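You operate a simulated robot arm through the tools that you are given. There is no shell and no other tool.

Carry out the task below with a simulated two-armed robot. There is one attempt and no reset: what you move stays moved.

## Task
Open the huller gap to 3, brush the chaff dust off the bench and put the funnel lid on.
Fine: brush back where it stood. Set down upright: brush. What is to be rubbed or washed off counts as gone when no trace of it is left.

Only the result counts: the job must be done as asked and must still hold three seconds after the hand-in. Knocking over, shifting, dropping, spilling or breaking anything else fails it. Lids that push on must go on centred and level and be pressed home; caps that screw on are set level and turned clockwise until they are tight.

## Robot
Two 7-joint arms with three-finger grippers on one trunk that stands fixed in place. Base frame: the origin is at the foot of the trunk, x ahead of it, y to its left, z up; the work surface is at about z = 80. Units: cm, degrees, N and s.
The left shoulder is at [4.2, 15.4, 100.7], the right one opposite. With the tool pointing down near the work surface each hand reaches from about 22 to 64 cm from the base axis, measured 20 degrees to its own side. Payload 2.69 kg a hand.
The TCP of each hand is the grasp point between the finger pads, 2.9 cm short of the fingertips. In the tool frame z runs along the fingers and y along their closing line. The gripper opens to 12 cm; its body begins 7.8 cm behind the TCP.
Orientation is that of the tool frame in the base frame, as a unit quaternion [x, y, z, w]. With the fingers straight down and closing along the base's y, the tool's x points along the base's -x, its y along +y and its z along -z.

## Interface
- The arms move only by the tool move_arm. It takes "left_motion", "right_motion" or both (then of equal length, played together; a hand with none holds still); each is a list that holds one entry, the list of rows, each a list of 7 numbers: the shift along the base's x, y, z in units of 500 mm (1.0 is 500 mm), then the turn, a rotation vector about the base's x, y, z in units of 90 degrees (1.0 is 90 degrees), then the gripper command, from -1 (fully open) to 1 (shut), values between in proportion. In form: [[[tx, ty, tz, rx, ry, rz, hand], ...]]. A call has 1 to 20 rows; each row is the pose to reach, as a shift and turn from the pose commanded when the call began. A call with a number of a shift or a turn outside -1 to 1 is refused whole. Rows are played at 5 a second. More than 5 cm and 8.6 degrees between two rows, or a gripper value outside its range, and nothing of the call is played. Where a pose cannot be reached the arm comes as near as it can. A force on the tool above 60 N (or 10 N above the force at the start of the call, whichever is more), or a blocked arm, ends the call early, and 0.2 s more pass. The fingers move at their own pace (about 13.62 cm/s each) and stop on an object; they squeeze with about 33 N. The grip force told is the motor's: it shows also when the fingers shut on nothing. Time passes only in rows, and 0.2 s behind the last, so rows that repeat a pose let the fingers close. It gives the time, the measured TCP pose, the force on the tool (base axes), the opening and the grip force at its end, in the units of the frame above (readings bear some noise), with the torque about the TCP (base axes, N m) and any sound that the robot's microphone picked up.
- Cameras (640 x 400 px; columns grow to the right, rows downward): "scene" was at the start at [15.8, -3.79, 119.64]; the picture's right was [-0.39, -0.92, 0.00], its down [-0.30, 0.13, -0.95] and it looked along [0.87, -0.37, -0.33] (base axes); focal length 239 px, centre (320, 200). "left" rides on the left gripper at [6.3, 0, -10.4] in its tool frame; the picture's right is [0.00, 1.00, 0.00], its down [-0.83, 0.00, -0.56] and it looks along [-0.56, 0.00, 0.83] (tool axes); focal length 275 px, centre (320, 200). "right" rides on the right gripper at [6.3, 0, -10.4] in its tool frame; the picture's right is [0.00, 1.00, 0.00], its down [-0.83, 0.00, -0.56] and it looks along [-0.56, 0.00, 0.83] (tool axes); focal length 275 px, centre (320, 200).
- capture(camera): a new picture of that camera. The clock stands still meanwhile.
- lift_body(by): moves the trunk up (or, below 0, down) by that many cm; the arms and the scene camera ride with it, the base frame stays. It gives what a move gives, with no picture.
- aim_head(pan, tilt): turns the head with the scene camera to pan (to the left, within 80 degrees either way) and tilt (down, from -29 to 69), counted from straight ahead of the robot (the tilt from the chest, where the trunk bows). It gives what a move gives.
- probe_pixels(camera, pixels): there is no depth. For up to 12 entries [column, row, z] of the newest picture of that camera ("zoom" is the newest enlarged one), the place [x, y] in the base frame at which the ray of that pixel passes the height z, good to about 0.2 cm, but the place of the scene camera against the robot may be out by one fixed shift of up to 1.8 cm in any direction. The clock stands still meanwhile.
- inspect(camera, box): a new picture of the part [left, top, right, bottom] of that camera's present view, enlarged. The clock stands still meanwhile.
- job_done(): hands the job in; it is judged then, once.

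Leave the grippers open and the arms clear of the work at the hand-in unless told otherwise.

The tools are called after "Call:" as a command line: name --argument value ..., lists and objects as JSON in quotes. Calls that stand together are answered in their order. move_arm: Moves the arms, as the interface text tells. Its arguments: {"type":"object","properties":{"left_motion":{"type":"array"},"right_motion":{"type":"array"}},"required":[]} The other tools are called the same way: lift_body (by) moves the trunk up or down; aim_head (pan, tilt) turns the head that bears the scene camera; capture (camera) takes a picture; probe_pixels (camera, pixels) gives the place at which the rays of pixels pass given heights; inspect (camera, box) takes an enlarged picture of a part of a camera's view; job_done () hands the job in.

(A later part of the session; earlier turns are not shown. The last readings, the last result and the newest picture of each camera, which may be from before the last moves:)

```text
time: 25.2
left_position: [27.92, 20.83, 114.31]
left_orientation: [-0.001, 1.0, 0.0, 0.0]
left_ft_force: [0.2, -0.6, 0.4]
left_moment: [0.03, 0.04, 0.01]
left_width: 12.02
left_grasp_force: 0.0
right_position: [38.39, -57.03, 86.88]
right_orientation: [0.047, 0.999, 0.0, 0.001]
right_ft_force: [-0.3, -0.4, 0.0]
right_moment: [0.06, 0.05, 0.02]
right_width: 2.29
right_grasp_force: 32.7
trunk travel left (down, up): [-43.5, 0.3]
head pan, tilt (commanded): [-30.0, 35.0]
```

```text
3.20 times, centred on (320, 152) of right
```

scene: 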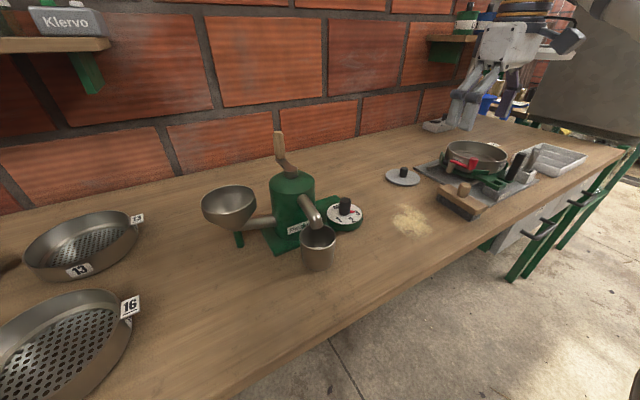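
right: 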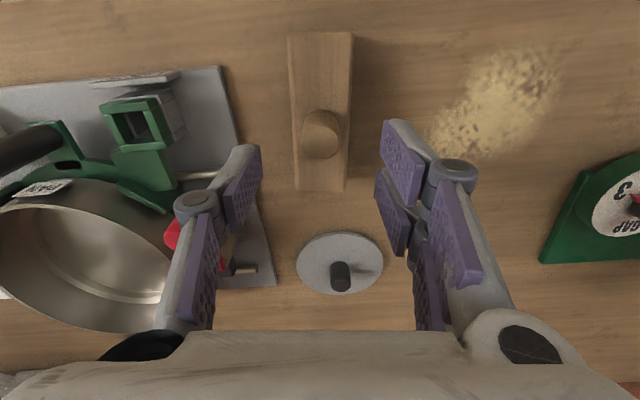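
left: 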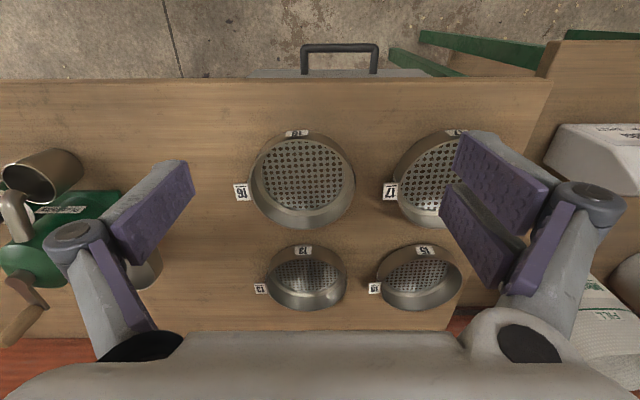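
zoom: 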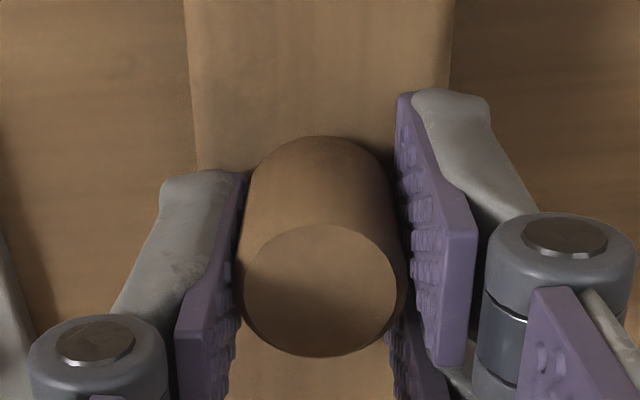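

Gripped at 2.29 cm. The brush's home is TCP ≈(38.37,-57.03,86.85) at yaw -5.5°. I lift it 2.5 cm and carry it toward the near-left edge of the dust at (39.7,-51.5), staying above the bench.

Call:
move_arm --right_motion '[[[0, 0, 0.02, 0, 0, 0, 1], [0, 0, 0.05, 0, 0, 0, 1], [0.013, 0.055, 0.05, 0, 0, 0, 1], [0.026, 0.11, 0.05, 0, 0, 0, 1], [0.026, 0.11, 0.05, 0, 0, 0, 1]]]'

Call:
capture --camera "right"

Call:
inspect --camera "scene" --box '[370, 100, 550, 260]'

```text
time: 26.4
left_position: [27.96, 20.77, 114.31]
left_orientation: [0.001, 1.0, -0.001, 0.0]
left_ft_force: [-1.2, 0.6, -0.2]
left_moment: [0.02, 0.0, -0.02]
left_width: 11.99
left_grasp_force: 0.0
right_position: [39.47, -51.53, 89.52]
right_orientation: [0.048, 0.999, 0.0, 0.0]
right_ft_force: [0.4, 0.1, -1.3]
right_moment: [0.01, -0.02, 0.02]
right_width: 2.28
right_grasp_force: 33.2
trunk travel left (down, up): [-43.5, 0.3]
head pan, tilt (commanded): [-30.0, 35.0]
```

```text
taken
```

right: 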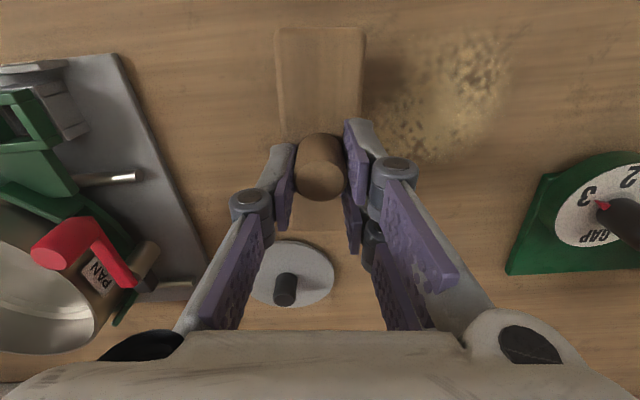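

```text
2.50 times, centred on (460, 180) of scene
```

zoom: 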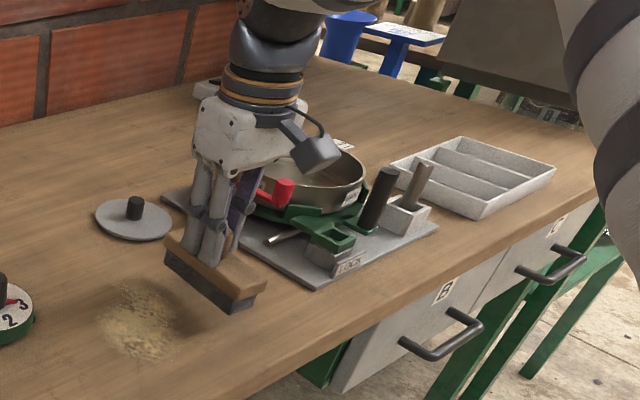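

The brush is level in the grip. I lower it to light contact (about 0.1 cm below its resting height) and sweep +y across the dust to y≈-38.7.

Call:
move_arm --right_motion '[[[0, 0, -0.025, 0, 0, 0, 1], [0, 0, -0.05, 0, 0, 0, 1], [0, 0, -0.052, 0, 0, 0, 1], [0, 0.026, -0.052, 0, 0, 0, 1], [0, 0.052, -0.052, 0, 0, 0, 1], [0, 0.078, -0.052, 0, 0, 0, 1], [0, 0.104, -0.052, 0, 0, 0, 1], [0, 0.13, -0.052, 0, 0, 0, 1], [0, 0.156, -0.052, 0, 0, 0, 1], [0, 0.182, -0.052, 0, 0, 0, 1], [0, 0.208, -0.052, 0, 0, 0, 1], [0, 0.234, -0.052, 0, 0, 0, 1], [0, 0.258, -0.052, 0, 0, 0, 1], [0, 0.258, -0.052, 0, 0, 0, 1]]]'

Call:
capture --camera "right"

Call:
inspect --camera "scene" --box '[350, 120, 510, 260]'

```text
time: 29.4
left_position: [27.86, 20.84, 114.36]
left_orientation: [0.0, 1.0, -0.001, 0.001]
left_ft_force: [0.3, 0.6, 0.5]
left_moment: [-0.02, 0.04, -0.02]
left_width: 12.0
left_grasp_force: 0.0
right_position: [39.63, -38.75, 86.79]
right_orientation: [0.047, 0.999, 0.0, 0.002]
right_ft_force: [-0.8, -2.9, 7.3]
right_moment: [-0.12, 0.18, 0.12]
right_width: 2.29
right_grasp_force: 33.0
trunk travel left (down, up): [-43.5, 0.3]
head pan, tilt (commanded): [-30.0, 35.0]
```

```text
taken
```

right: 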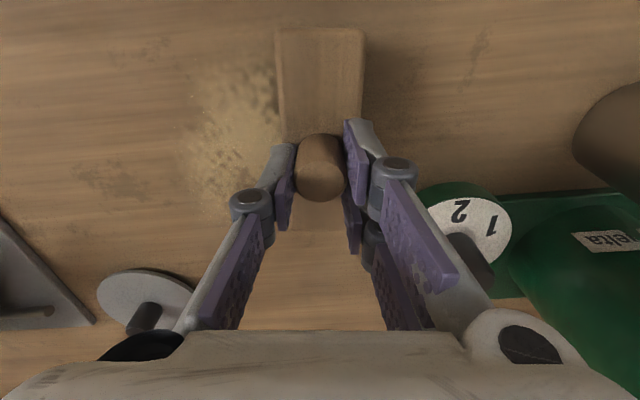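

```text
2.86 times, centred on (430, 190) of scene
```

zoom: 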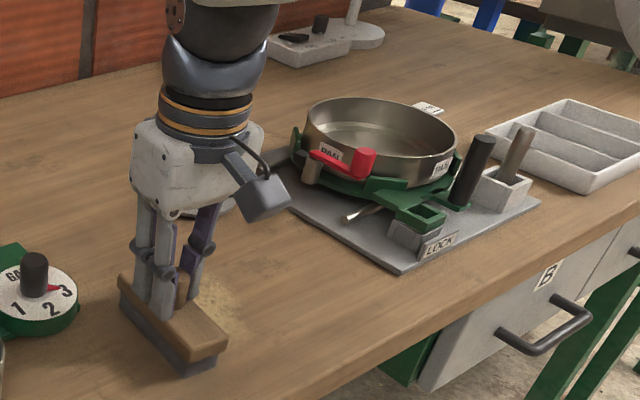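

The pass thinned the dust at about 7 N of contact. I sweep back to y≈-51, shift to x≈42.4 and sweep forward again.

Call:
move_arm --right_motion '[[[0, -0.028, 0, 0, 0, 0, 1], [0, -0.056, 0, 0, 0, 0, 1], [0, -0.084, 0, 0, 0, 0, 1], [0, -0.112, 0, 0, 0, 0, 1], [0, -0.14, 0, 0, 0, 0, 1], [0, -0.168, 0, 0, 0, 0, 1], [0, -0.196, 0, 0, 0, 0, 1], [0, -0.224, 0, 0, 0, 0, 1], [0, -0.25, 0, 0, 0, 0, 1], [0.028, -0.25, 0, 0, 0, 0, 1], [0.056, -0.25, 0, 0, 0, 0, 1], [0.056, -0.222, 0, 0, 0, 0, 1], [0.056, -0.194, 0, 0, 0, 0, 1], [0.056, -0.166, 0, 0, 0, 0, 1], [0.056, -0.138, 0, 0, 0, 0, 1], [0.056, -0.11, 0, 0, 0, 0, 1], [0.056, -0.082, 0, 0, 0, 0, 1], [0.056, -0.054, 0, 0, 0, 0, 1], [0.056, -0.026, 0, 0, 0, 0, 1], [0.056, 0, 0, 0, 0, 0, 1]]]'

Call:
capture --camera "right"

Call:
inspect --camera "scene" --box '[350, 120, 510, 260]'

```text
time: 33.6
left_position: [27.87, 20.92, 114.36]
left_orientation: [0.0, 1.0, 0.0, 0.0]
left_ft_force: [0.5, -0.2, -0.1]
left_moment: [0.01, 0.0, -0.02]
left_width: 12.01
left_grasp_force: 0.1
right_position: [42.36, -38.55, 86.86]
right_orientation: [0.048, 0.999, 0.0, 0.001]
right_ft_force: [0.2, -4.5, 9.2]
right_moment: [-0.16, -0.21, -0.05]
right_width: 2.26
right_grasp_force: 32.9
trunk travel left (down, up): [-43.5, 0.3]
head pan, tilt (commanded): [-30.0, 35.0]
```

```text
taken
```

right: 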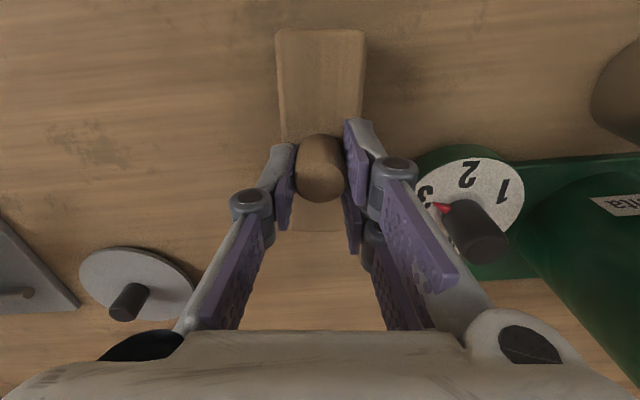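

```text
2.86 times, centred on (430, 190) of scene
```

zoom: 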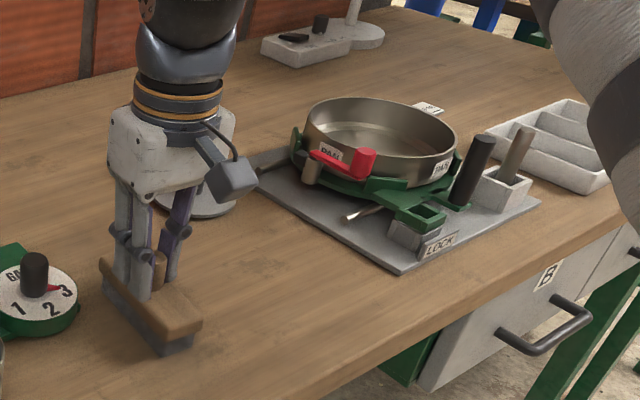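

The dust looks nearly gone. To leave no trace I make another pass back in this lane, then one forward nearer the robot at x≈38.8.

Call:
move_arm --right_motion '[[[0, -0.028, 0, 0, 0, 0, 1], [0, -0.056, 0, 0, 0, 0, 1], [0, -0.084, 0, 0, 0, 0, 1], [0, -0.112, 0, 0, 0, 0, 1], [0, -0.14, 0, 0, 0, 0, 1], [0, -0.168, 0, 0, 0, 0, 1], [0, -0.196, 0, 0, 0, 0, 1], [0, -0.224, 0, 0, 0, 0, 1], [0, -0.25, 0, 0, 0, 0, 1], [-0.036, -0.25, 0, 0, 0, 0, 1], [-0.072, -0.25, 0, 0, 0, 0, 1], [-0.072, -0.222, 0, 0, 0, 0, 1], [-0.072, -0.194, 0, 0, 0, 0, 1], [-0.072, -0.166, 0, 0, 0, 0, 1], [-0.072, -0.138, 0, 0, 0, 0, 1], [-0.072, -0.11, 0, 0, 0, 0, 1], [-0.072, -0.082, 0, 0, 0, 0, 1], [-0.072, -0.054, 0, 0, 0, 0, 1], [-0.072, -0.026, 0, 0, 0, 0, 1], [-0.072, 0, 0, 0, 0, 0, 1]]]'

Call:
move_arm --right_motion '[[[0, -0.028, 0, 0, 0, 0, 1], [0, -0.056, 0, 0, 0, 0, 1], [0, -0.084, 0, 0, 0, 0, 1], [0, -0.112, 0, 0, 0, 0, 1], [0, -0.14, 0, 0, 0, 0, 1], [0, -0.168, 0, 0, 0, 0, 1], [0, -0.196, 0, 0, 0, 0, 1], [0, -0.224, 0, 0, 0, 0, 1], [0, -0.25, 0, 0, 0, 0, 1], [0, -0.25, 0.05, 0, 0, 0, 1], [0, -0.27, 0.08, 0, 0, 0, 1], [0, -0.34, 0.08, 0, 0, 0, 1], [0, -0.34, 0.08, 0, 0, 0, 1]]]'

Call:
capture --camera "right"

Call:
inspect --camera "scene" --box '[350, 140, 490, 260]'

```text
time: 37.8
left_position: [27.98, 20.83, 114.38]
left_orientation: [0.0, 1.0, -0.001, 0.001]
left_ft_force: [-0.2, 0.0, -0.4]
left_moment: [-0.01, 0.0, 0.0]
left_width: 11.99
left_grasp_force: 0.0
right_position: [38.79, -38.61, 86.83]
right_orientation: [0.048, 0.999, 0.0, 0.002]
right_ft_force: [-0.2, -6.6, 16.2]
right_moment: [-0.16, 0.12, 0.07]
right_width: 2.28
right_grasp_force: 33.0
trunk travel left (down, up): [-43.5, 0.3]
head pan, tilt (commanded): [-30.0, 35.0]
```

```text
time: 40.6
left_position: [27.94, 20.93, 114.55]
left_orientation: [0.0, 1.0, 0.001, 0.001]
left_ft_force: [-0.4, 1.2, -1.3]
left_moment: [0.0, -0.01, -0.01]
left_width: 12.0
left_grasp_force: 0.1
right_position: [38.74, -55.8, 90.85]
right_orientation: [0.049, 0.999, 0.0, 0.001]
right_ft_force: [0.0, 0.2, -2.0]
right_moment: [-0.01, 0.0, 0.0]
right_width: 2.27
right_grasp_force: 32.4
trunk travel left (down, up): [-43.5, 0.3]
head pan, tilt (commanded): [-30.0, 35.0]
```

```text
taken
```

right: 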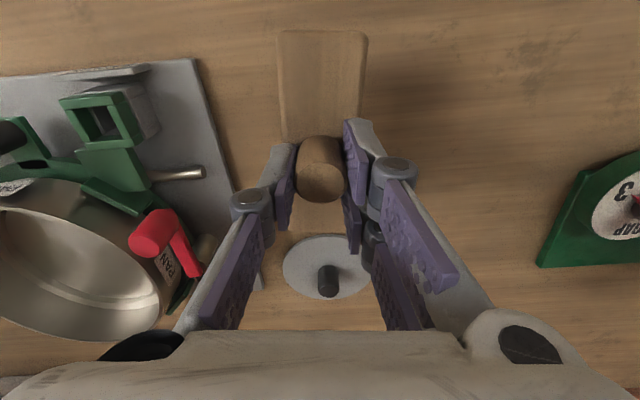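

```text
3.33 times, centred on (420, 200) of scene
```

zoom: 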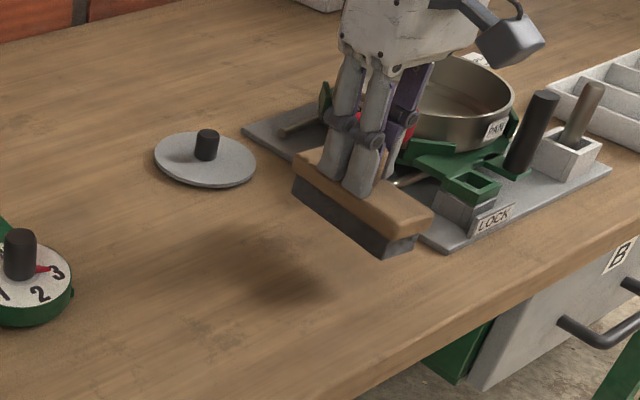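

The old dust area looks clean. I zoom in there in the right camera (around 350–560, 20–200) to look for traces before returning the brush.

Call:
inspect --camera "right" --box '[360, 10, 600, 160]'

Call:
inspect --camera "scene" --box '[370, 190, 450, 250]'

```text
2.67 times, centred on (480, 85) of right
```

zoom: 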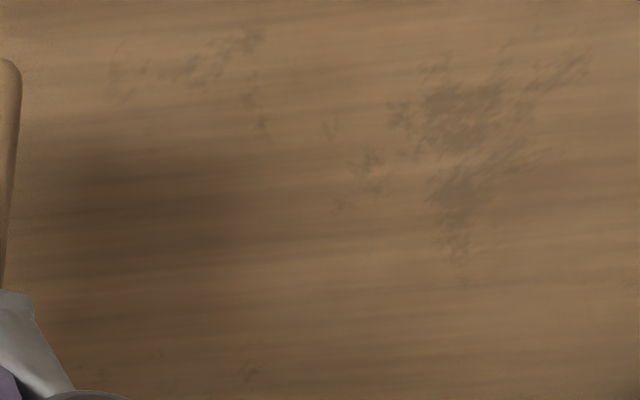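

```text
6.67 times, centred on (410, 220) of scene
```

zoom: 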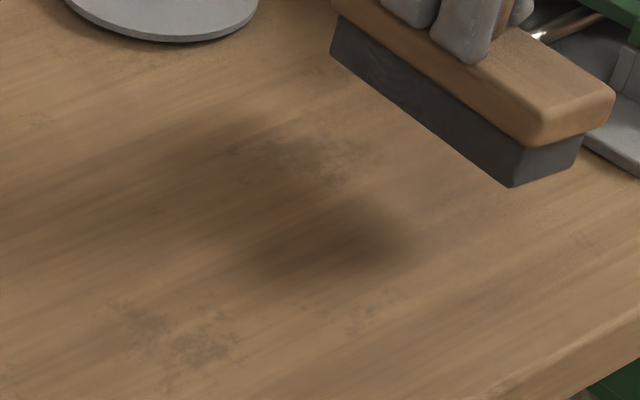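

The remaining marks are greyish wood weathering: the streak at (35.4,-38.4) was visible beside the dust before brushing. To be sure, I make one more pair of passes along the near edge (x≈37.4) and far edge (x≈43), and see whether the marks change.

Call:
move_arm --right_motion '[[[-0.028, 0.06, 0, 0, 0, 0, 1], [-0.028, 0.09, -0.04, 0, 0, 0, 1], [-0.028, 0.09, -0.08, 0, 0, 0, 1], [-0.028, 0.12, -0.08, 0, 0, 0, 1], [-0.028, 0.15, -0.08, 0, 0, 0, 1], [-0.028, 0.18, -0.08, 0, 0, 0, 1], [-0.028, 0.21, -0.08, 0, 0, 0, 1], [-0.028, 0.24, -0.08, 0, 0, 0, 1], [-0.028, 0.27, -0.08, 0, 0, 0, 1], [-0.028, 0.3, -0.08, 0, 0, 0, 1], [-0.028, 0.33, -0.08, 0, 0, 0, 1], [-0.028, 0.352, -0.08, 0, 0, 0, 1], [0.01, 0.352, -0.08, 0, 0, 0, 1], [0.05, 0.352, -0.08, 0, 0, 0, 1], [0.084, 0.352, -0.08, 0, 0, 0, 1]]]'

Call:
move_arm --right_motion '[[[0, -0.03, 0, 0, 0, 0, 1], [0, -0.06, 0, 0, 0, 0, 1], [0, -0.09, 0, 0, 0, 0, 1], [0, -0.12, 0, 0, 0, 0, 1], [0, -0.15, 0, 0, 0, 0, 1], [0, -0.18, 0, 0, 0, 0, 1], [0, -0.21, 0, 0, 0, 0, 1], [0, -0.24, 0, 0, 0, 0, 1], [0, -0.265, 0, 0, 0, 0, 1], [-0.04, -0.265, 0, 0, 0, 0, 1], [-0.04, -0.235, 0, 0, 0, 0, 1], [-0.04, -0.205, 0, 0, 0, 0, 1], [-0.04, -0.175, 0, 0, 0, 0, 1], [-0.04, -0.145, 0, 0, 0, 0, 1], [-0.04, -0.115, 0, 0, 0, 0, 1], [-0.04, -0.085, 0, 0, 0, 0, 1], [-0.04, -0.055, 0, 0, 0, 0, 1], [-0.04, -0.025, 0, 0, 0, 0, 1], [-0.04, -0.005, 0, 0, 0, 0, 1]]]'

Call:
move_arm --right_motion '[[[0, -0.03, 0, 0, 0, 0, 1], [0, -0.06, 0, 0, 0, 0, 1], [0, -0.09, 0, 0, 0, 0, 1], [0, -0.12, 0, 0, 0, 0, 1], [0, -0.15, 0, 0, 0, 0, 1], [0, -0.18, 0, 0, 0, 0, 1], [0, -0.21, 0, 0, 0, 0, 1], [0, -0.24, 0, 0, 0, 0, 1], [0, -0.26, 0, 0, 0, 0, 1], [0, -0.26, 0.06, 0, 0, 0, 1], [-0.03, -0.32, 0.12, 0, 0, 0, 1], [-0.052, -0.36, 0.16, 0, 0, 0, 1], [-0.052, -0.36, 0.16, 0, 0, 0, 1]]]'

Call:
capture --camera "right"

Call:
inspect --camera "right" --box '[360, 10, 600, 160]'

```text
time: 43.8
left_position: [27.94, 20.93, 114.44]
left_orientation: [0.0, 1.0, 0.0, 0.001]
left_ft_force: [0.2, -0.4, -0.1]
left_moment: [-0.03, 0.0, -0.01]
left_width: 12.0
left_grasp_force: 0.0
right_position: [42.89, -38.03, 86.79]
right_orientation: [0.048, 0.999, 0.0, 0.002]
right_ft_force: [-0.1, -0.9, 2.8]
right_moment: [-0.01, 0.19, 0.0]
right_width: 2.28
right_grasp_force: 33.0
trunk travel left (down, up): [-43.5, 0.3]
head pan, tilt (commanded): [-30.0, 35.0]
```

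```text
time: 47.8
left_position: [27.87, 20.82, 114.33]
left_orientation: [0.0, 1.0, 0.0, 0.001]
left_ft_force: [-0.5, 0.4, 0.2]
left_moment: [0.02, 0.01, 0.02]
left_width: 12.0
left_grasp_force: 0.0
right_position: [40.98, -38.37, 86.77]
right_orientation: [0.048, 0.999, 0.0, 0.002]
right_ft_force: [-0.3, -5.0, 12.5]
right_moment: [-0.13, -0.09, -0.02]
right_width: 2.26
right_grasp_force: 33.6
trunk travel left (down, up): [-43.5, 0.3]
head pan, tilt (commanded): [-30.0, 35.0]
```

```text
time: 50.6
left_position: [28.0, 20.92, 114.3]
left_orientation: [0.0, 1.0, 0.0, 0.0]
left_ft_force: [-0.2, -0.4, -1.6]
left_moment: [0.0, -0.01, -0.02]
left_width: 12.02
left_grasp_force: 0.0
right_position: [38.69, -56.47, 94.83]
right_orientation: [0.048, 0.999, 0.0, 0.0]
right_ft_force: [0.3, -0.1, -1.0]
right_moment: [-0.06, 0.0, -0.02]
right_width: 2.24
right_grasp_force: 33.4
trunk travel left (down, up): [-43.5, 0.3]
head pan, tilt (commanded): [-30.0, 35.0]
```

```text
taken
```

right: 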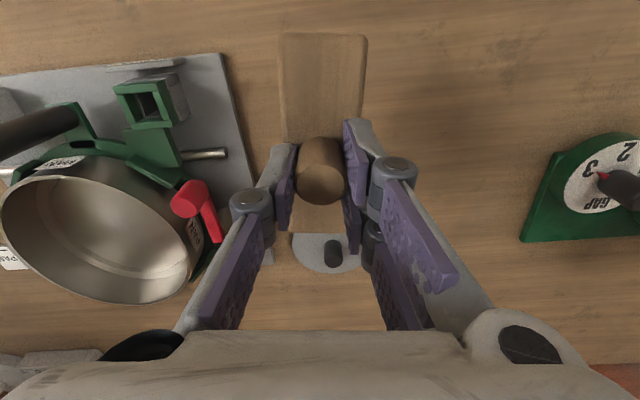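

```text
2.67 times, centred on (480, 85) of right
```

zoom: 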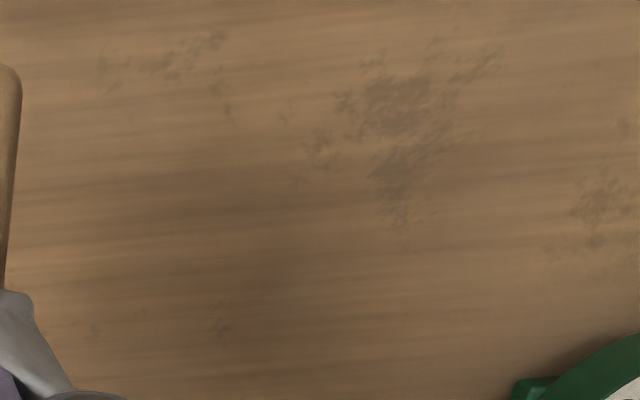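

The marks are unchanged and match similar ones elsewhere, so they're the wood itself and the dust is gone. Before returning the brush, I check how it sits in the grip compared with just after gripping.

Call:
inspect --camera "right" --box '[220, 90, 420, 215]'

Call:
inspect --camera "scene" --box '[400, 100, 520, 220]'

```text
3.20 times, centred on (320, 152) of right
```

zoom: 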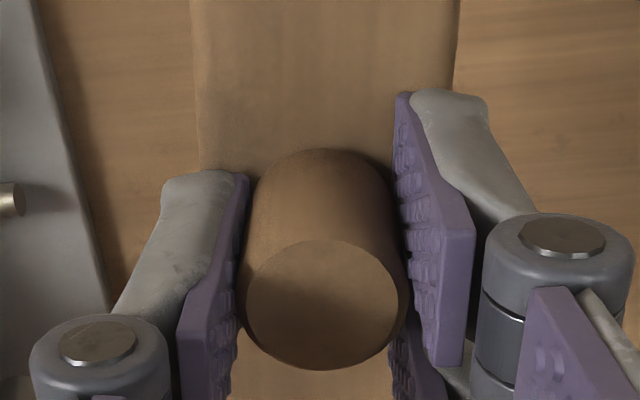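

```text
3.33 times, centred on (460, 160) of scene
```

zoom: 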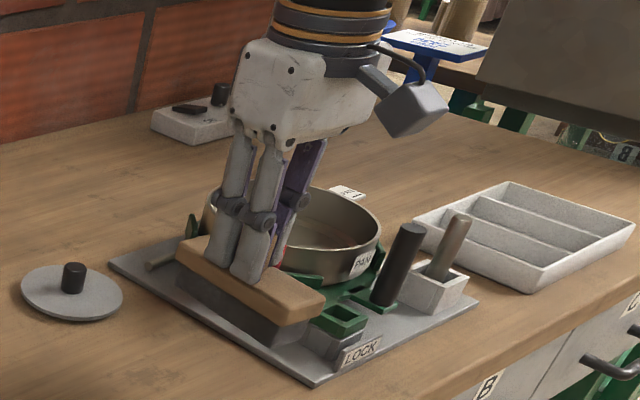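

In the hand, the brush shifted by about 4 px (roughly 0.2 cm fore-aft) during rubbing. I bring it above its home at about 1 cm height and check, before setting it down.

Call:
move_arm --right_motion '[[[-0.001, -0.008, -0.05, 0, 0, 0, 1], [-0.002, -0.015, -0.1, 0, 0, 0, 1], [-0.002, -0.015, -0.138, 0, 0, 0, 1], [-0.002, -0.015, -0.138, 0, 0, 0, 1]]]'

Call:
inspect --camera "right" --box '[220, 90, 420, 215]'

Call:
inspect --camera "scene" --box '[430, 140, 520, 230]'

```text
time: 51.6
left_position: [27.81, 20.95, 114.35]
left_orientation: [0.0, 1.0, -0.001, 0.001]
left_ft_force: [-0.4, 0.4, -0.3]
left_moment: [0.02, -0.02, -0.01]
left_width: 11.99
left_grasp_force: 0.1
right_position: [38.32, -57.24, 87.72]
right_orientation: [0.047, 0.999, 0.0, 0.002]
right_ft_force: [-0.1, -0.3, -0.7]
right_moment: [0.01, 0.0, -0.02]
right_width: 2.23
right_grasp_force: 32.8
trunk travel left (down, up): [-43.5, 0.3]
head pan, tilt (commanded): [-30.0, 35.0]
```

```text
3.20 times, centred on (320, 152) of right
```

zoom: 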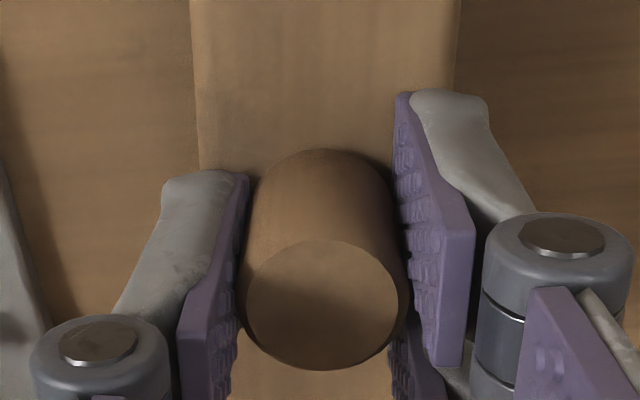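

```text
4.44 times, centred on (475, 185) of scene
```

zoom: 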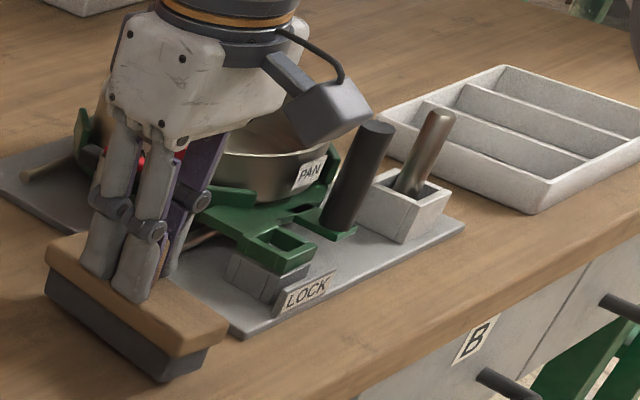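

The brush is about 1 cm above home. I lower it to just touch (TCP z≈86.85) without releasing, then compare with the view before it was lifted.

Call:
move_arm --right_motion '[[[0, 0, -0.01, 0, 0, 0, 1], [0, 0, -0.02, 0, 0, 0, 1], [0, 0, -0.02, 0, 0, 0, 1]]]'

Call:
inspect --camera "right" --box '[220, 90, 420, 215]'

Call:
inspect --camera "scene" --box '[430, 140, 520, 230]'

```text
time: 52.4
left_position: [27.98, 20.85, 114.33]
left_orientation: [0.001, 1.0, -0.001, -0.001]
left_ft_force: [-0.6, 0.7, -0.2]
left_moment: [0.02, -0.02, 0.02]
left_width: 12.0
left_grasp_force: 0.1
right_position: [38.37, -57.03, 86.78]
right_orientation: [0.048, 0.999, 0.0, 0.001]
right_ft_force: [1.0, 0.2, -0.6]
right_moment: [0.02, 0.01, 0.0]
right_width: 2.22
right_grasp_force: 32.8
trunk travel left (down, up): [-43.5, 0.3]
head pan, tilt (commanded): [-30.0, 35.0]
```

```text
3.20 times, centred on (320, 152) of right
```

zoom: 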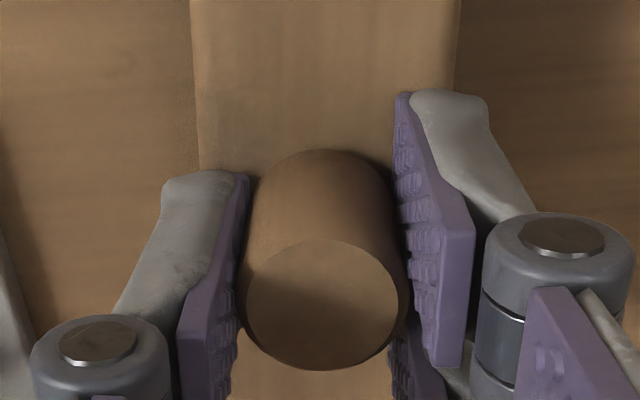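

```text
4.44 times, centred on (475, 185) of scene
```

zoom: 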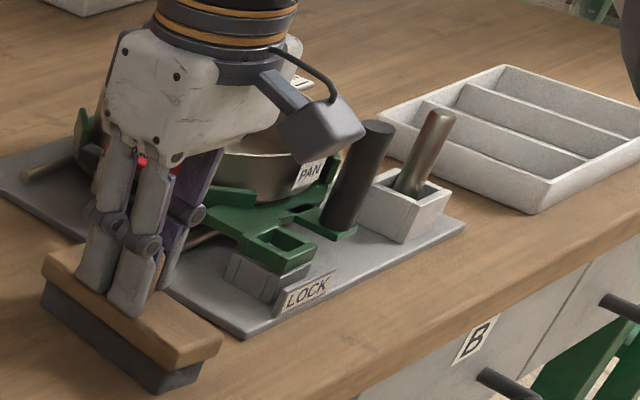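

The brush sits about 0.24 cm too far in +x (and 0.05 in +y) relative to its original spot. I lift slightly, correct by (-0.24,-0.05) cm and press it lightly flat on the bench.

Call:
move_arm --right_motion '[[[0, 0, 0.006, 0, 0, 0, 1], [-0.0048, -0.001, 0.006, 0, 0, 0, 1], [-0.0048, -0.001, 0, 0, 0, 0, 1], [-0.0048, -0.001, -0.003, 0, 0, 0, 1], [-0.0048, -0.001, -0.003, 0, 0, 0, 1]]]'

Call:
inspect --camera "scene" --box '[430, 140, 520, 230]'

Call:
inspect --camera "right" --box '[220, 90, 420, 215]'

```text
time: 53.6
left_position: [27.85, 20.84, 114.33]
left_orientation: [0.0, 1.0, -0.001, 0.001]
left_ft_force: [-1.2, -0.3, -0.2]
left_moment: [-0.01, -0.03, 0.0]
left_width: 12.01
left_grasp_force: 0.0
right_position: [38.18, -57.08, 86.89]
right_orientation: [0.047, 0.999, 0.0, 0.002]
right_ft_force: [-2.7, 0.2, 6.7]
right_moment: [0.01, 0.45, 0.04]
right_width: 2.23
right_grasp_force: 33.5
trunk travel left (down, up): [-43.5, 0.3]
head pan, tilt (commanded): [-30.0, 35.0]
```

```text
4.44 times, centred on (475, 185) of scene
```

zoom: 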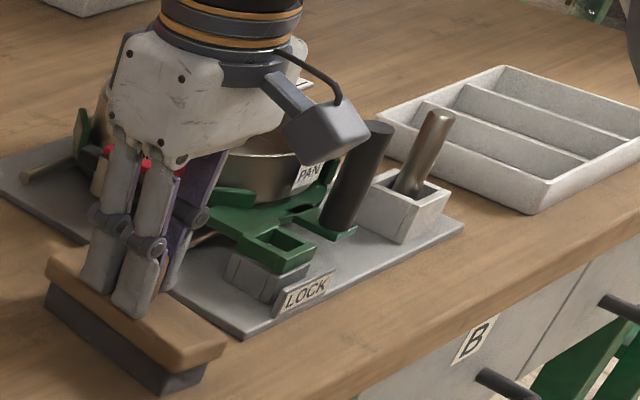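

```text
3.20 times, centred on (320, 152) of right
```

zoom: 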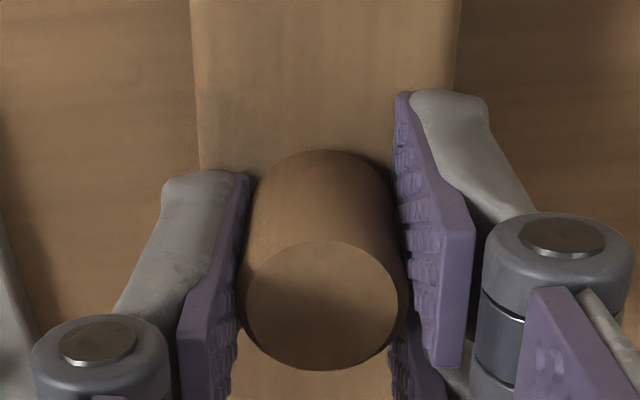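

The brush touches the bench at 6.7 N and the scene view matches the original placement. I release slowly to 3.4 cm and look again.

Call:
move_arm --right_motion '[[[0, 0, 0.001, 0, 0, 0, 0.65], [0, 0, 0.002, 0, 0, 0, 0.43], [0, 0, 0.003, 0, 0, 0, 0.43], [0, 0, 0.003, 0, 0, 0, 0.43]]]'

Call:
inspect --camera "right" --box '[220, 90, 420, 215]'

Call:
inspect --camera "scene" --box '[430, 140, 520, 230]'

```text
time: 54.6
left_position: [27.93, 20.85, 114.41]
left_orientation: [0.001, 1.0, 0.0, 0.0]
left_ft_force: [0.2, 0.2, -0.3]
left_moment: [0.0, 0.03, 0.02]
left_width: 11.99
left_grasp_force: 0.1
right_position: [38.25, -57.06, 86.88]
right_orientation: [0.048, 0.999, -0.001, 0.001]
right_ft_force: [-0.1, 0.8, 0.6]
right_moment: [0.01, -0.01, -0.01]
right_width: 3.41
right_grasp_force: 0.0
trunk travel left (down, up): [-43.5, 0.3]
head pan, tilt (commanded): [-30.0, 35.0]
```

```text
3.20 times, centred on (320, 152) of right
```

zoom: 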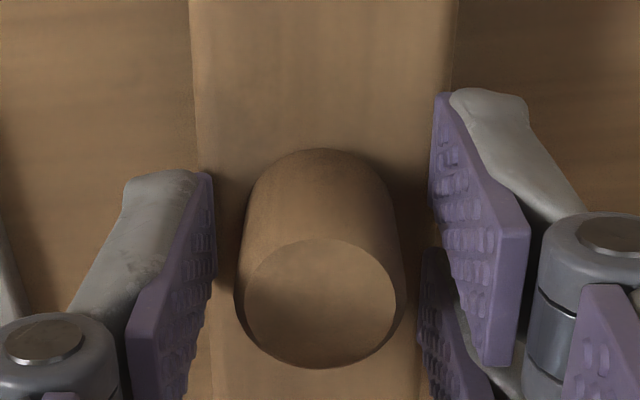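

```text
4.44 times, centred on (475, 185) of scene
```

zoom: 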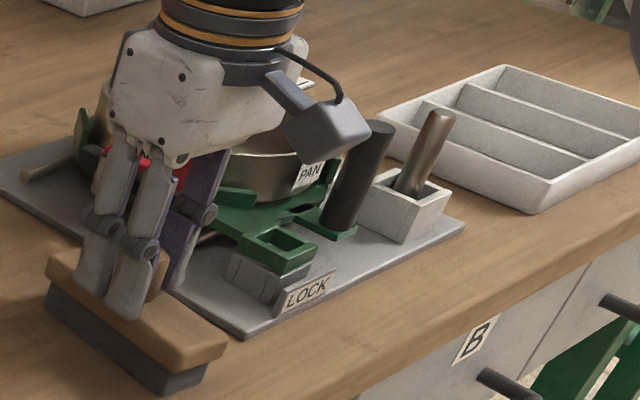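

The brush stands flat within about 0.05 cm of its original spot. I lift straight up and away, then verify it.

Call:
move_arm --right_motion '[[[0, 0, 0.03, 0, 0, 0, 0.35], [0, 0, 0.08, 0, 0, 0, 0.3], [0, 0, 0.16, 0, 0, 0, 0.2], [0, 0.06, 0.2, 0, 0, 0, 0], [0, 0.12, 0.2, 0, 0, 0, 0], [0, 0.12, 0.2, 0, 0, 0, 0]]]'

Call:
capture --camera "right"

Call:
inspect --camera "scene" --box '[370, 140, 520, 240]'

```text
time: 56.0
left_position: [27.96, 20.88, 114.39]
left_orientation: [0.0, 1.0, 0.0, 0.0]
left_ft_force: [-0.3, -0.5, -0.1]
left_moment: [0.05, 0.02, 0.03]
left_width: 11.98
left_grasp_force: 0.0
right_position: [37.94, -51.1, 96.92]
right_orientation: [0.048, 0.999, 0.0, 0.001]
right_ft_force: [-0.1, 0.4, 0.8]
right_moment: [0.02, 0.01, 0.02]
right_width: 5.98
right_grasp_force: 0.0
trunk travel left (down, up): [-43.5, 0.3]
head pan, tilt (commanded): [-30.0, 35.0]
```

```text
taken
```

right: 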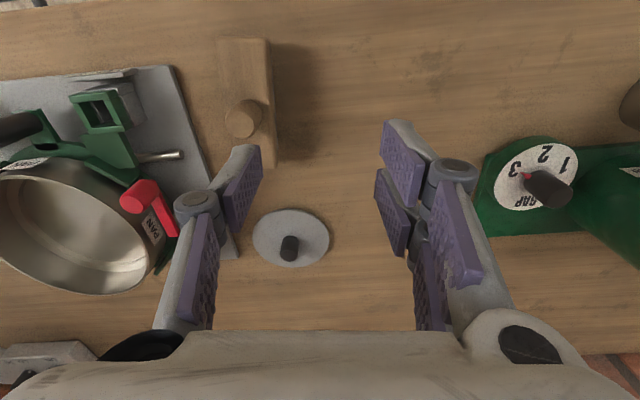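

```text
4.00 times, centred on (445, 190) of scene
```

zoom: 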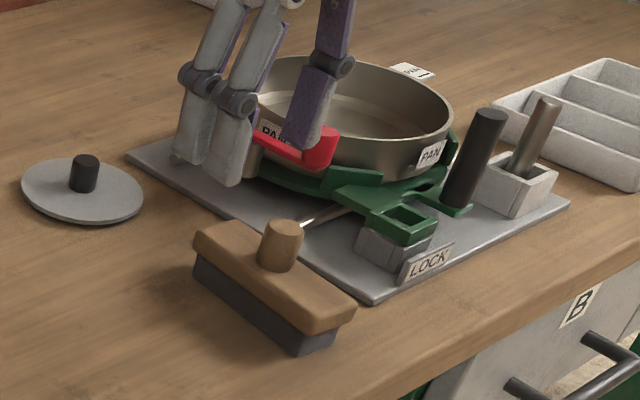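

The brush is upright at its spot. Now I look closely at the lid (right camera around 291,237) and the funnel (scene camera) before planning the grasp.

Call:
inspect --camera "right" --box '[240, 190, 340, 280]'

Call:
inspect --camera "scene" --box '[380, 155, 430, 195]'

Call:
capture --camera "scene"

Call:
inspect --camera "scene" --box '[180, 170, 300, 270]'

```text
4.44 times, centred on (290, 235) of right
```

zoom: 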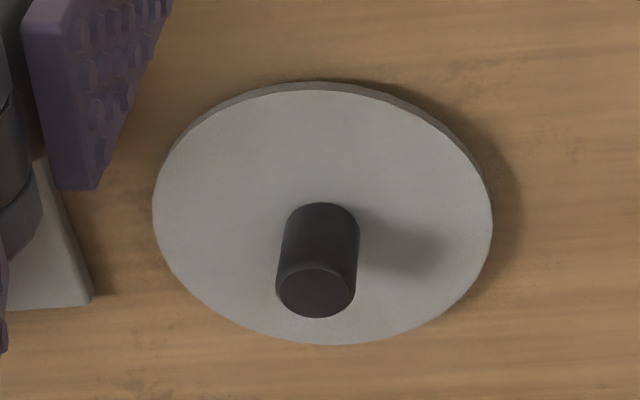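

```text
10.00 times, centred on (405, 175) of scene
```

zoom: 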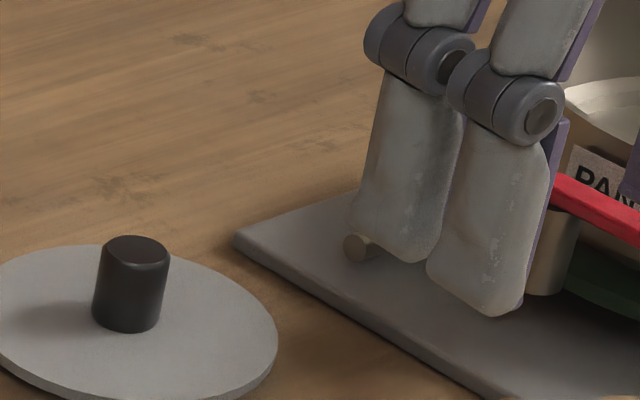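

```text
taken
```

scene: 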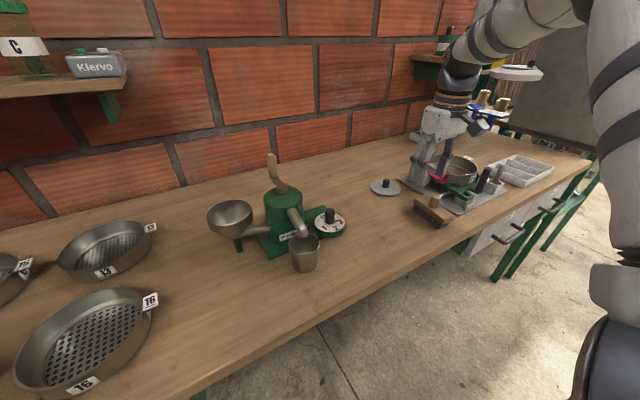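

```text
4.00 times, centred on (240, 220) of scene
```

zoom: 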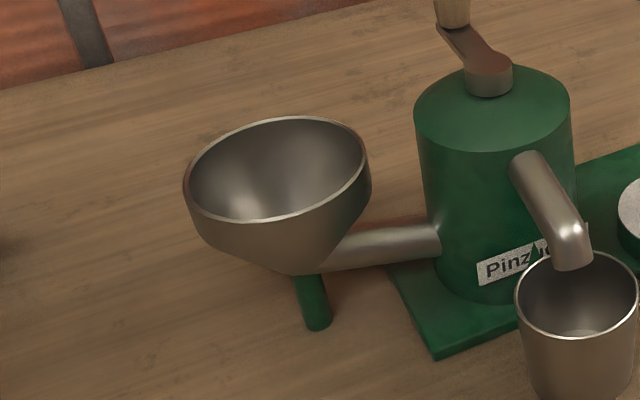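

The lid is a flat disc (radius about 4.85 cm) at about (54.85,-56.4), with a knob about 2.2 cm wide topping out near z 83.7. That's beyond vertical-tool reach, so I'll grasp it with the tool tilted about 24° outward along the shoulder-to-lid direction (-39°). First I yaw to -39° and move to (44,-48.5,97).

Call:
move_arm --right_motion '[[[0.024, 0.01, 0, 0, 0, -0.0744, 0], [0.048, 0.02, 0, 0, 0, -0.1488, 0], [0.072, 0.03, 0, 0, 0, -0.2232, 0], [0.096, 0.042, 0, 0, 0, -0.2976, 0], [0.118, 0.052, 0, 0, 0, -0.372, 0], [0.118, 0.052, 0, 0, 0, -0.372, 0]]]'

Call:
capture --camera "right"

```text
time: 57.4
left_position: [27.89, 21.02, 114.45]
left_orientation: [0.0, 1.0, 0.0, 0.001]
left_ft_force: [0.0, 0.8, 0.0]
left_moment: [0.01, 0.0, 0.01]
left_width: 12.0
left_grasp_force: 0.1
right_position: [43.91, -48.62, 96.89]
right_orientation: [0.335, 0.942, 0.0, 0.001]
right_ft_force: [-0.1, -0.8, 1.0]
right_moment: [-0.02, 0.02, 0.03]
right_width: 6.01
right_grasp_force: 0.0
trunk travel left (down, up): [-43.5, 0.3]
head pan, tilt (commanded): [-30.0, 35.0]
```

```text
taken
```

right: 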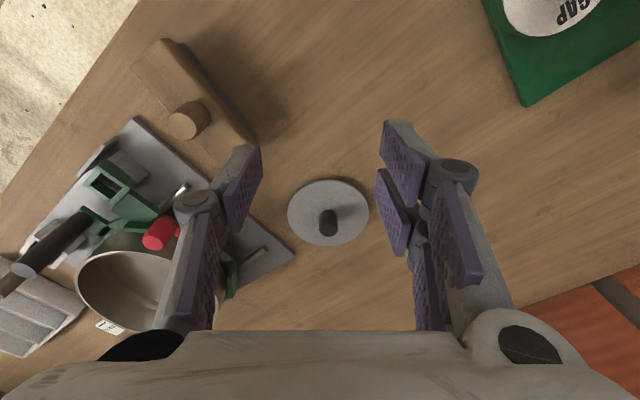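

Yaw is right and the lid is centred at about (54.9,-56.2). Now I tilt 24° outward while extending to about (54,-55.4,92), above the lid.

Call:
move_arm --right_motion '[[[0.02, -0.0138, -0.01, -0.0337, -0.0414, 0, 0], [0.05, -0.0345, -0.03, -0.0673, -0.0828, 0, 0], [0.085, -0.0586, -0.05, -0.101, -0.1241, 0, 0], [0.12, -0.0828, -0.07, -0.1346, -0.1655, 0, 0], [0.16, -0.11, -0.085, -0.1683, -0.2069, 0, 0], [0.2, -0.138, -0.098, -0.1683, -0.2069, 0, 0], [0.2, -0.138, -0.098, -0.1683, -0.2069, 0, 0]]]'

Call:
capture --camera "right"

Call:
inspect --camera "scene" --box '[340, 90, 520, 240]'

```text
time: 59.0
left_position: [27.85, 20.83, 114.4]
left_orientation: [0.0, 1.0, 0.0, 0.001]
left_ft_force: [-1.6, 0.3, -0.3]
left_moment: [0.0, -0.01, -0.01]
left_width: 12.01
left_grasp_force: 0.0
right_position: [53.96, -55.5, 91.99]
right_orientation: [0.326, 0.922, -0.07, 0.198]
right_ft_force: [0.1, -0.6, 0.3]
right_moment: [-0.01, 0.0, -0.02]
right_width: 6.01
right_grasp_force: 0.0
trunk travel left (down, up): [-43.5, 0.3]
head pan, tilt (commanded): [-30.0, 35.0]
```

```text
taken
```

right: 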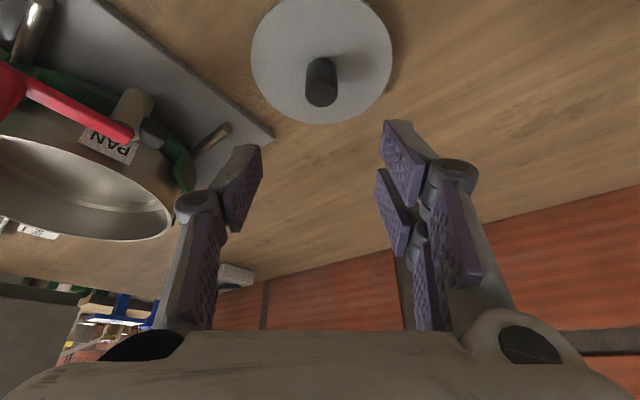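

```text
2.67 times, centred on (430, 165) of scene
```

zoom: 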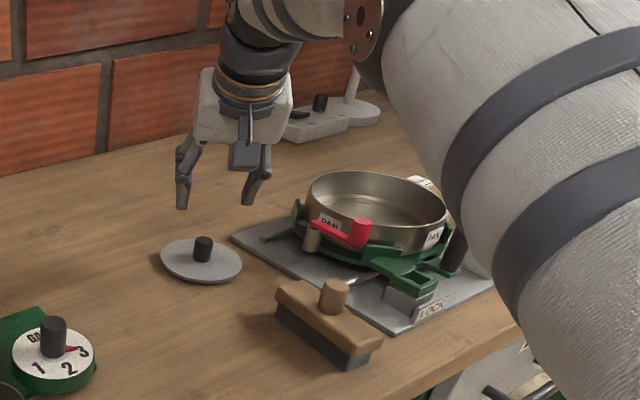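

No reach trouble. The knob is on the centre line at about (321,95), 1.16 cm beyond the TCP as planned. I lower to TCP z≈87 with the fingers at 5 cm and check again.

Call:
move_arm --right_motion '[[[0.002, -0.0016, -0.04, 0, 0, 0, 0.1], [0.004, -0.0032, -0.08, 0, 0, 0, 0.167], [0.004, -0.0032, -0.1, 0, 0, 0, 0.167], [0.004, -0.0032, -0.1, 0, 0, 0, 0.167]]]'

Call:
capture --camera "right"

Call:
inspect --camera "scene" --box '[360, 120, 460, 210]'

```text
time: 60.0
left_position: [27.98, 20.85, 114.44]
left_orientation: [-0.001, 1.0, 0.0, 0.0]
left_ft_force: [0.1, 0.0, 0.0]
left_moment: [0.01, -0.02, 0.01]
left_width: 12.0
left_grasp_force: 0.0
right_position: [53.99, -55.81, 86.82]
right_orientation: [0.327, 0.922, -0.07, 0.197]
right_ft_force: [0.9, -0.3, 0.2]
right_moment: [-0.01, 0.01, 0.04]
right_width: 5.0
right_grasp_force: 0.1
trunk travel left (down, up): [-43.5, 0.3]
head pan, tilt (commanded): [-30.0, 35.0]
```

```text
taken
```

right: 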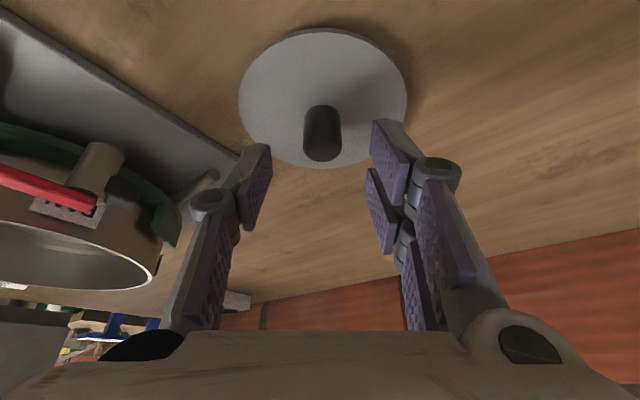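

```text
4.44 times, centred on (410, 165) of scene
```

zoom: 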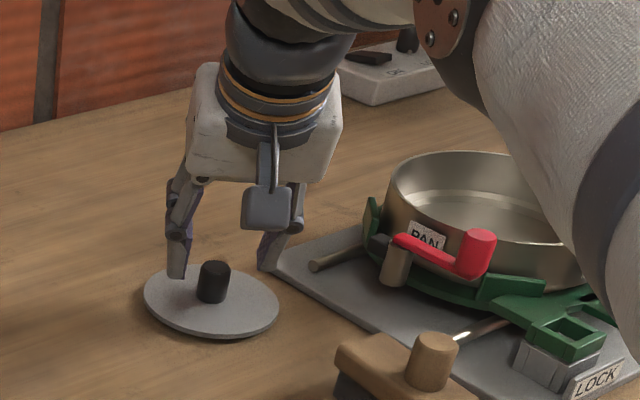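

The lid centre works out about 1.1 cm beyond the TCP and 0.12 cm to the +y side, with the knob top near z 83.5. I correct slightly and lower to TCP z≈84.8, narrowing to 4 cm and watching the force.

Call:
move_arm --right_motion '[[[0.004, 0, -0.015, 0, 0, 0, 0.25], [0.004, 0, -0.03, 0, 0, 0, 0.33], [0.004, 0, -0.042, 0, 0, 0, 0.33], [0.004, 0, -0.042, 0, 0, 0, 0.33]]]'

Call:
capture --camera "right"

Call:
inspect --camera "scene" --box '[370, 140, 440, 200]'

```text
time: 61.0
left_position: [27.97, 20.81, 114.36]
left_orientation: [0.0, 1.0, 0.001, 0.002]
left_ft_force: [0.3, -0.4, 0.1]
left_moment: [-0.02, -0.02, 0.03]
left_width: 12.02
left_grasp_force: 0.1
right_position: [54.23, -55.69, 84.92]
right_orientation: [0.327, 0.922, -0.071, 0.196]
right_ft_force: [0.3, -0.1, -0.2]
right_moment: [-0.02, 0.03, -0.03]
right_width: 4.03
right_grasp_force: 0.1
trunk travel left (down, up): [-43.5, 0.3]
head pan, tilt (commanded): [-30.0, 35.0]
```

```text
taken
```

right: 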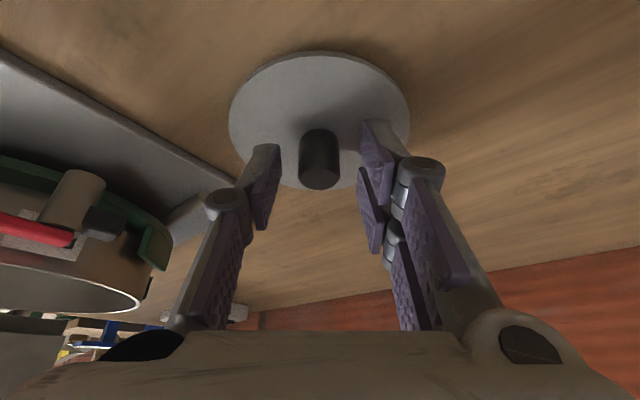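

```text
6.67 times, centred on (405, 170) of scene
```

zoom: 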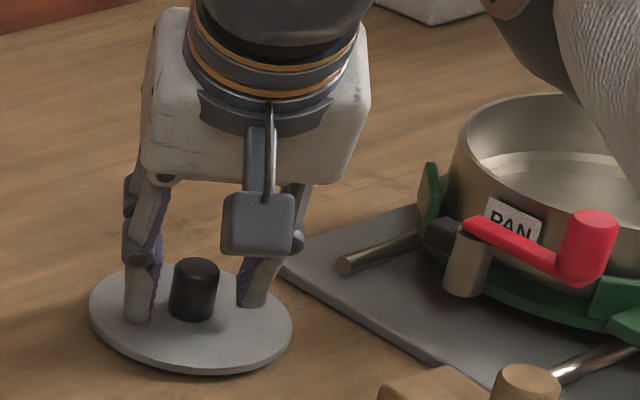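

Fingers straddle the knob with no contact force. I zoom in on the right camera to check finger-to-disc clearance and centring.

Call:
inspect --camera "right" --box '[240, 100, 400, 220]'

```text
3.33 times, centred on (320, 160) of right
```

zoom: 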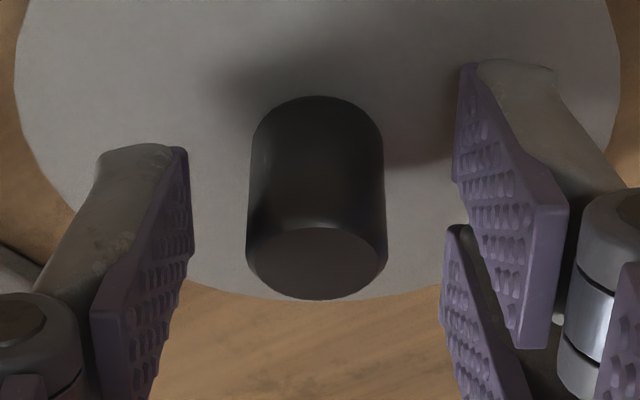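

Centred. I lower another 0.15 cm and close on the lid's knob.

Call:
move_arm --right_motion '[[[0, 0, -0.003, 0, 0, 0, 0.4], [0, 0, -0.003, 0, 0, 0, 0.55], [0, 0, -0.003, 0, 0, 0, 0.8], [0, 0, -0.003, 0, 0, 0, 1], [0, 0, -0.003, 0, 0, 0, 1], [0, 0, -0.003, 0, 0, 0, 1]]]'

Call:
inspect --camera "right" --box '[240, 100, 400, 220]'

```text
time: 62.4
left_position: [27.98, 20.91, 114.27]
left_orientation: [0.0, 1.0, -0.001, 0.001]
left_ft_force: [0.0, 0.2, -0.5]
left_moment: [0.04, -0.02, 0.02]
left_width: 11.98
left_grasp_force: 0.0
right_position: [54.33, -55.68, 84.73]
right_orientation: [0.327, 0.922, -0.07, 0.197]
right_ft_force: [0.1, -1.3, 0.6]
right_moment: [-0.09, -0.03, 0.01]
right_width: 2.01
right_grasp_force: 32.9
trunk travel left (down, up): [-43.5, 0.3]
head pan, tilt (commanded): [-30.0, 35.0]
```

```text
3.33 times, centred on (320, 160) of right
```

zoom: 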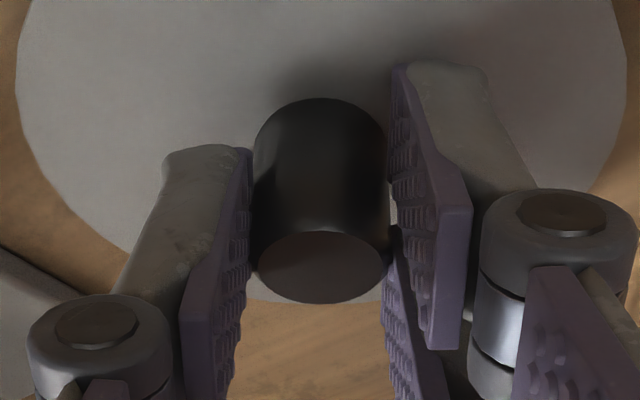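

Gripped at 2.0 cm. I lift it 4 cm and look before carrying it anywhere.

Call:
move_arm --right_motion '[[[0, 0, 0.01, 0, 0, 0, 1], [0, 0, 0.03, 0, 0, 0, 1], [0, 0, 0.06, 0, 0, 0, 1], [0, 0, 0.08, 0, 0, 0, 1], [0, 0, 0.08, 0, 0, 0, 1]]]'

Call:
capture --camera "right"

Call:
inspect --camera "scene" --box '[360, 120, 460, 210]'

```text
time: 63.6
left_position: [27.89, 20.87, 114.33]
left_orientation: [-0.001, 1.0, 0.0, 0.0]
left_ft_force: [-0.4, -0.6, 0.5]
left_moment: [0.0, 0.0, -0.01]
left_width: 11.98
left_grasp_force: 0.2
right_position: [54.46, -55.72, 88.65]
right_orientation: [0.326, 0.922, -0.07, 0.196]
right_ft_force: [0.8, 0.0, -1.0]
right_moment: [0.01, -0.01, 0.03]
right_width: 2.06
right_grasp_force: 33.1
trunk travel left (down, up): [-43.5, 0.3]
head pan, tilt (commanded): [-30.0, 35.0]
```

```text
taken
```

right: 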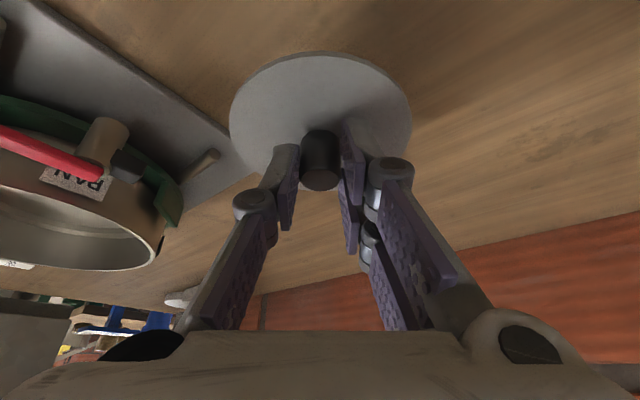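

```text
4.44 times, centred on (410, 165) of scene
```

zoom: 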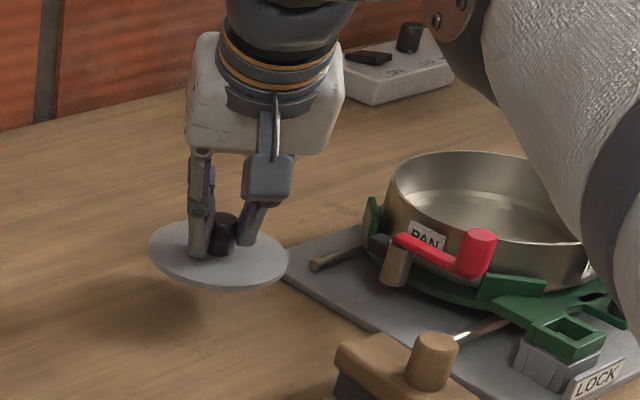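

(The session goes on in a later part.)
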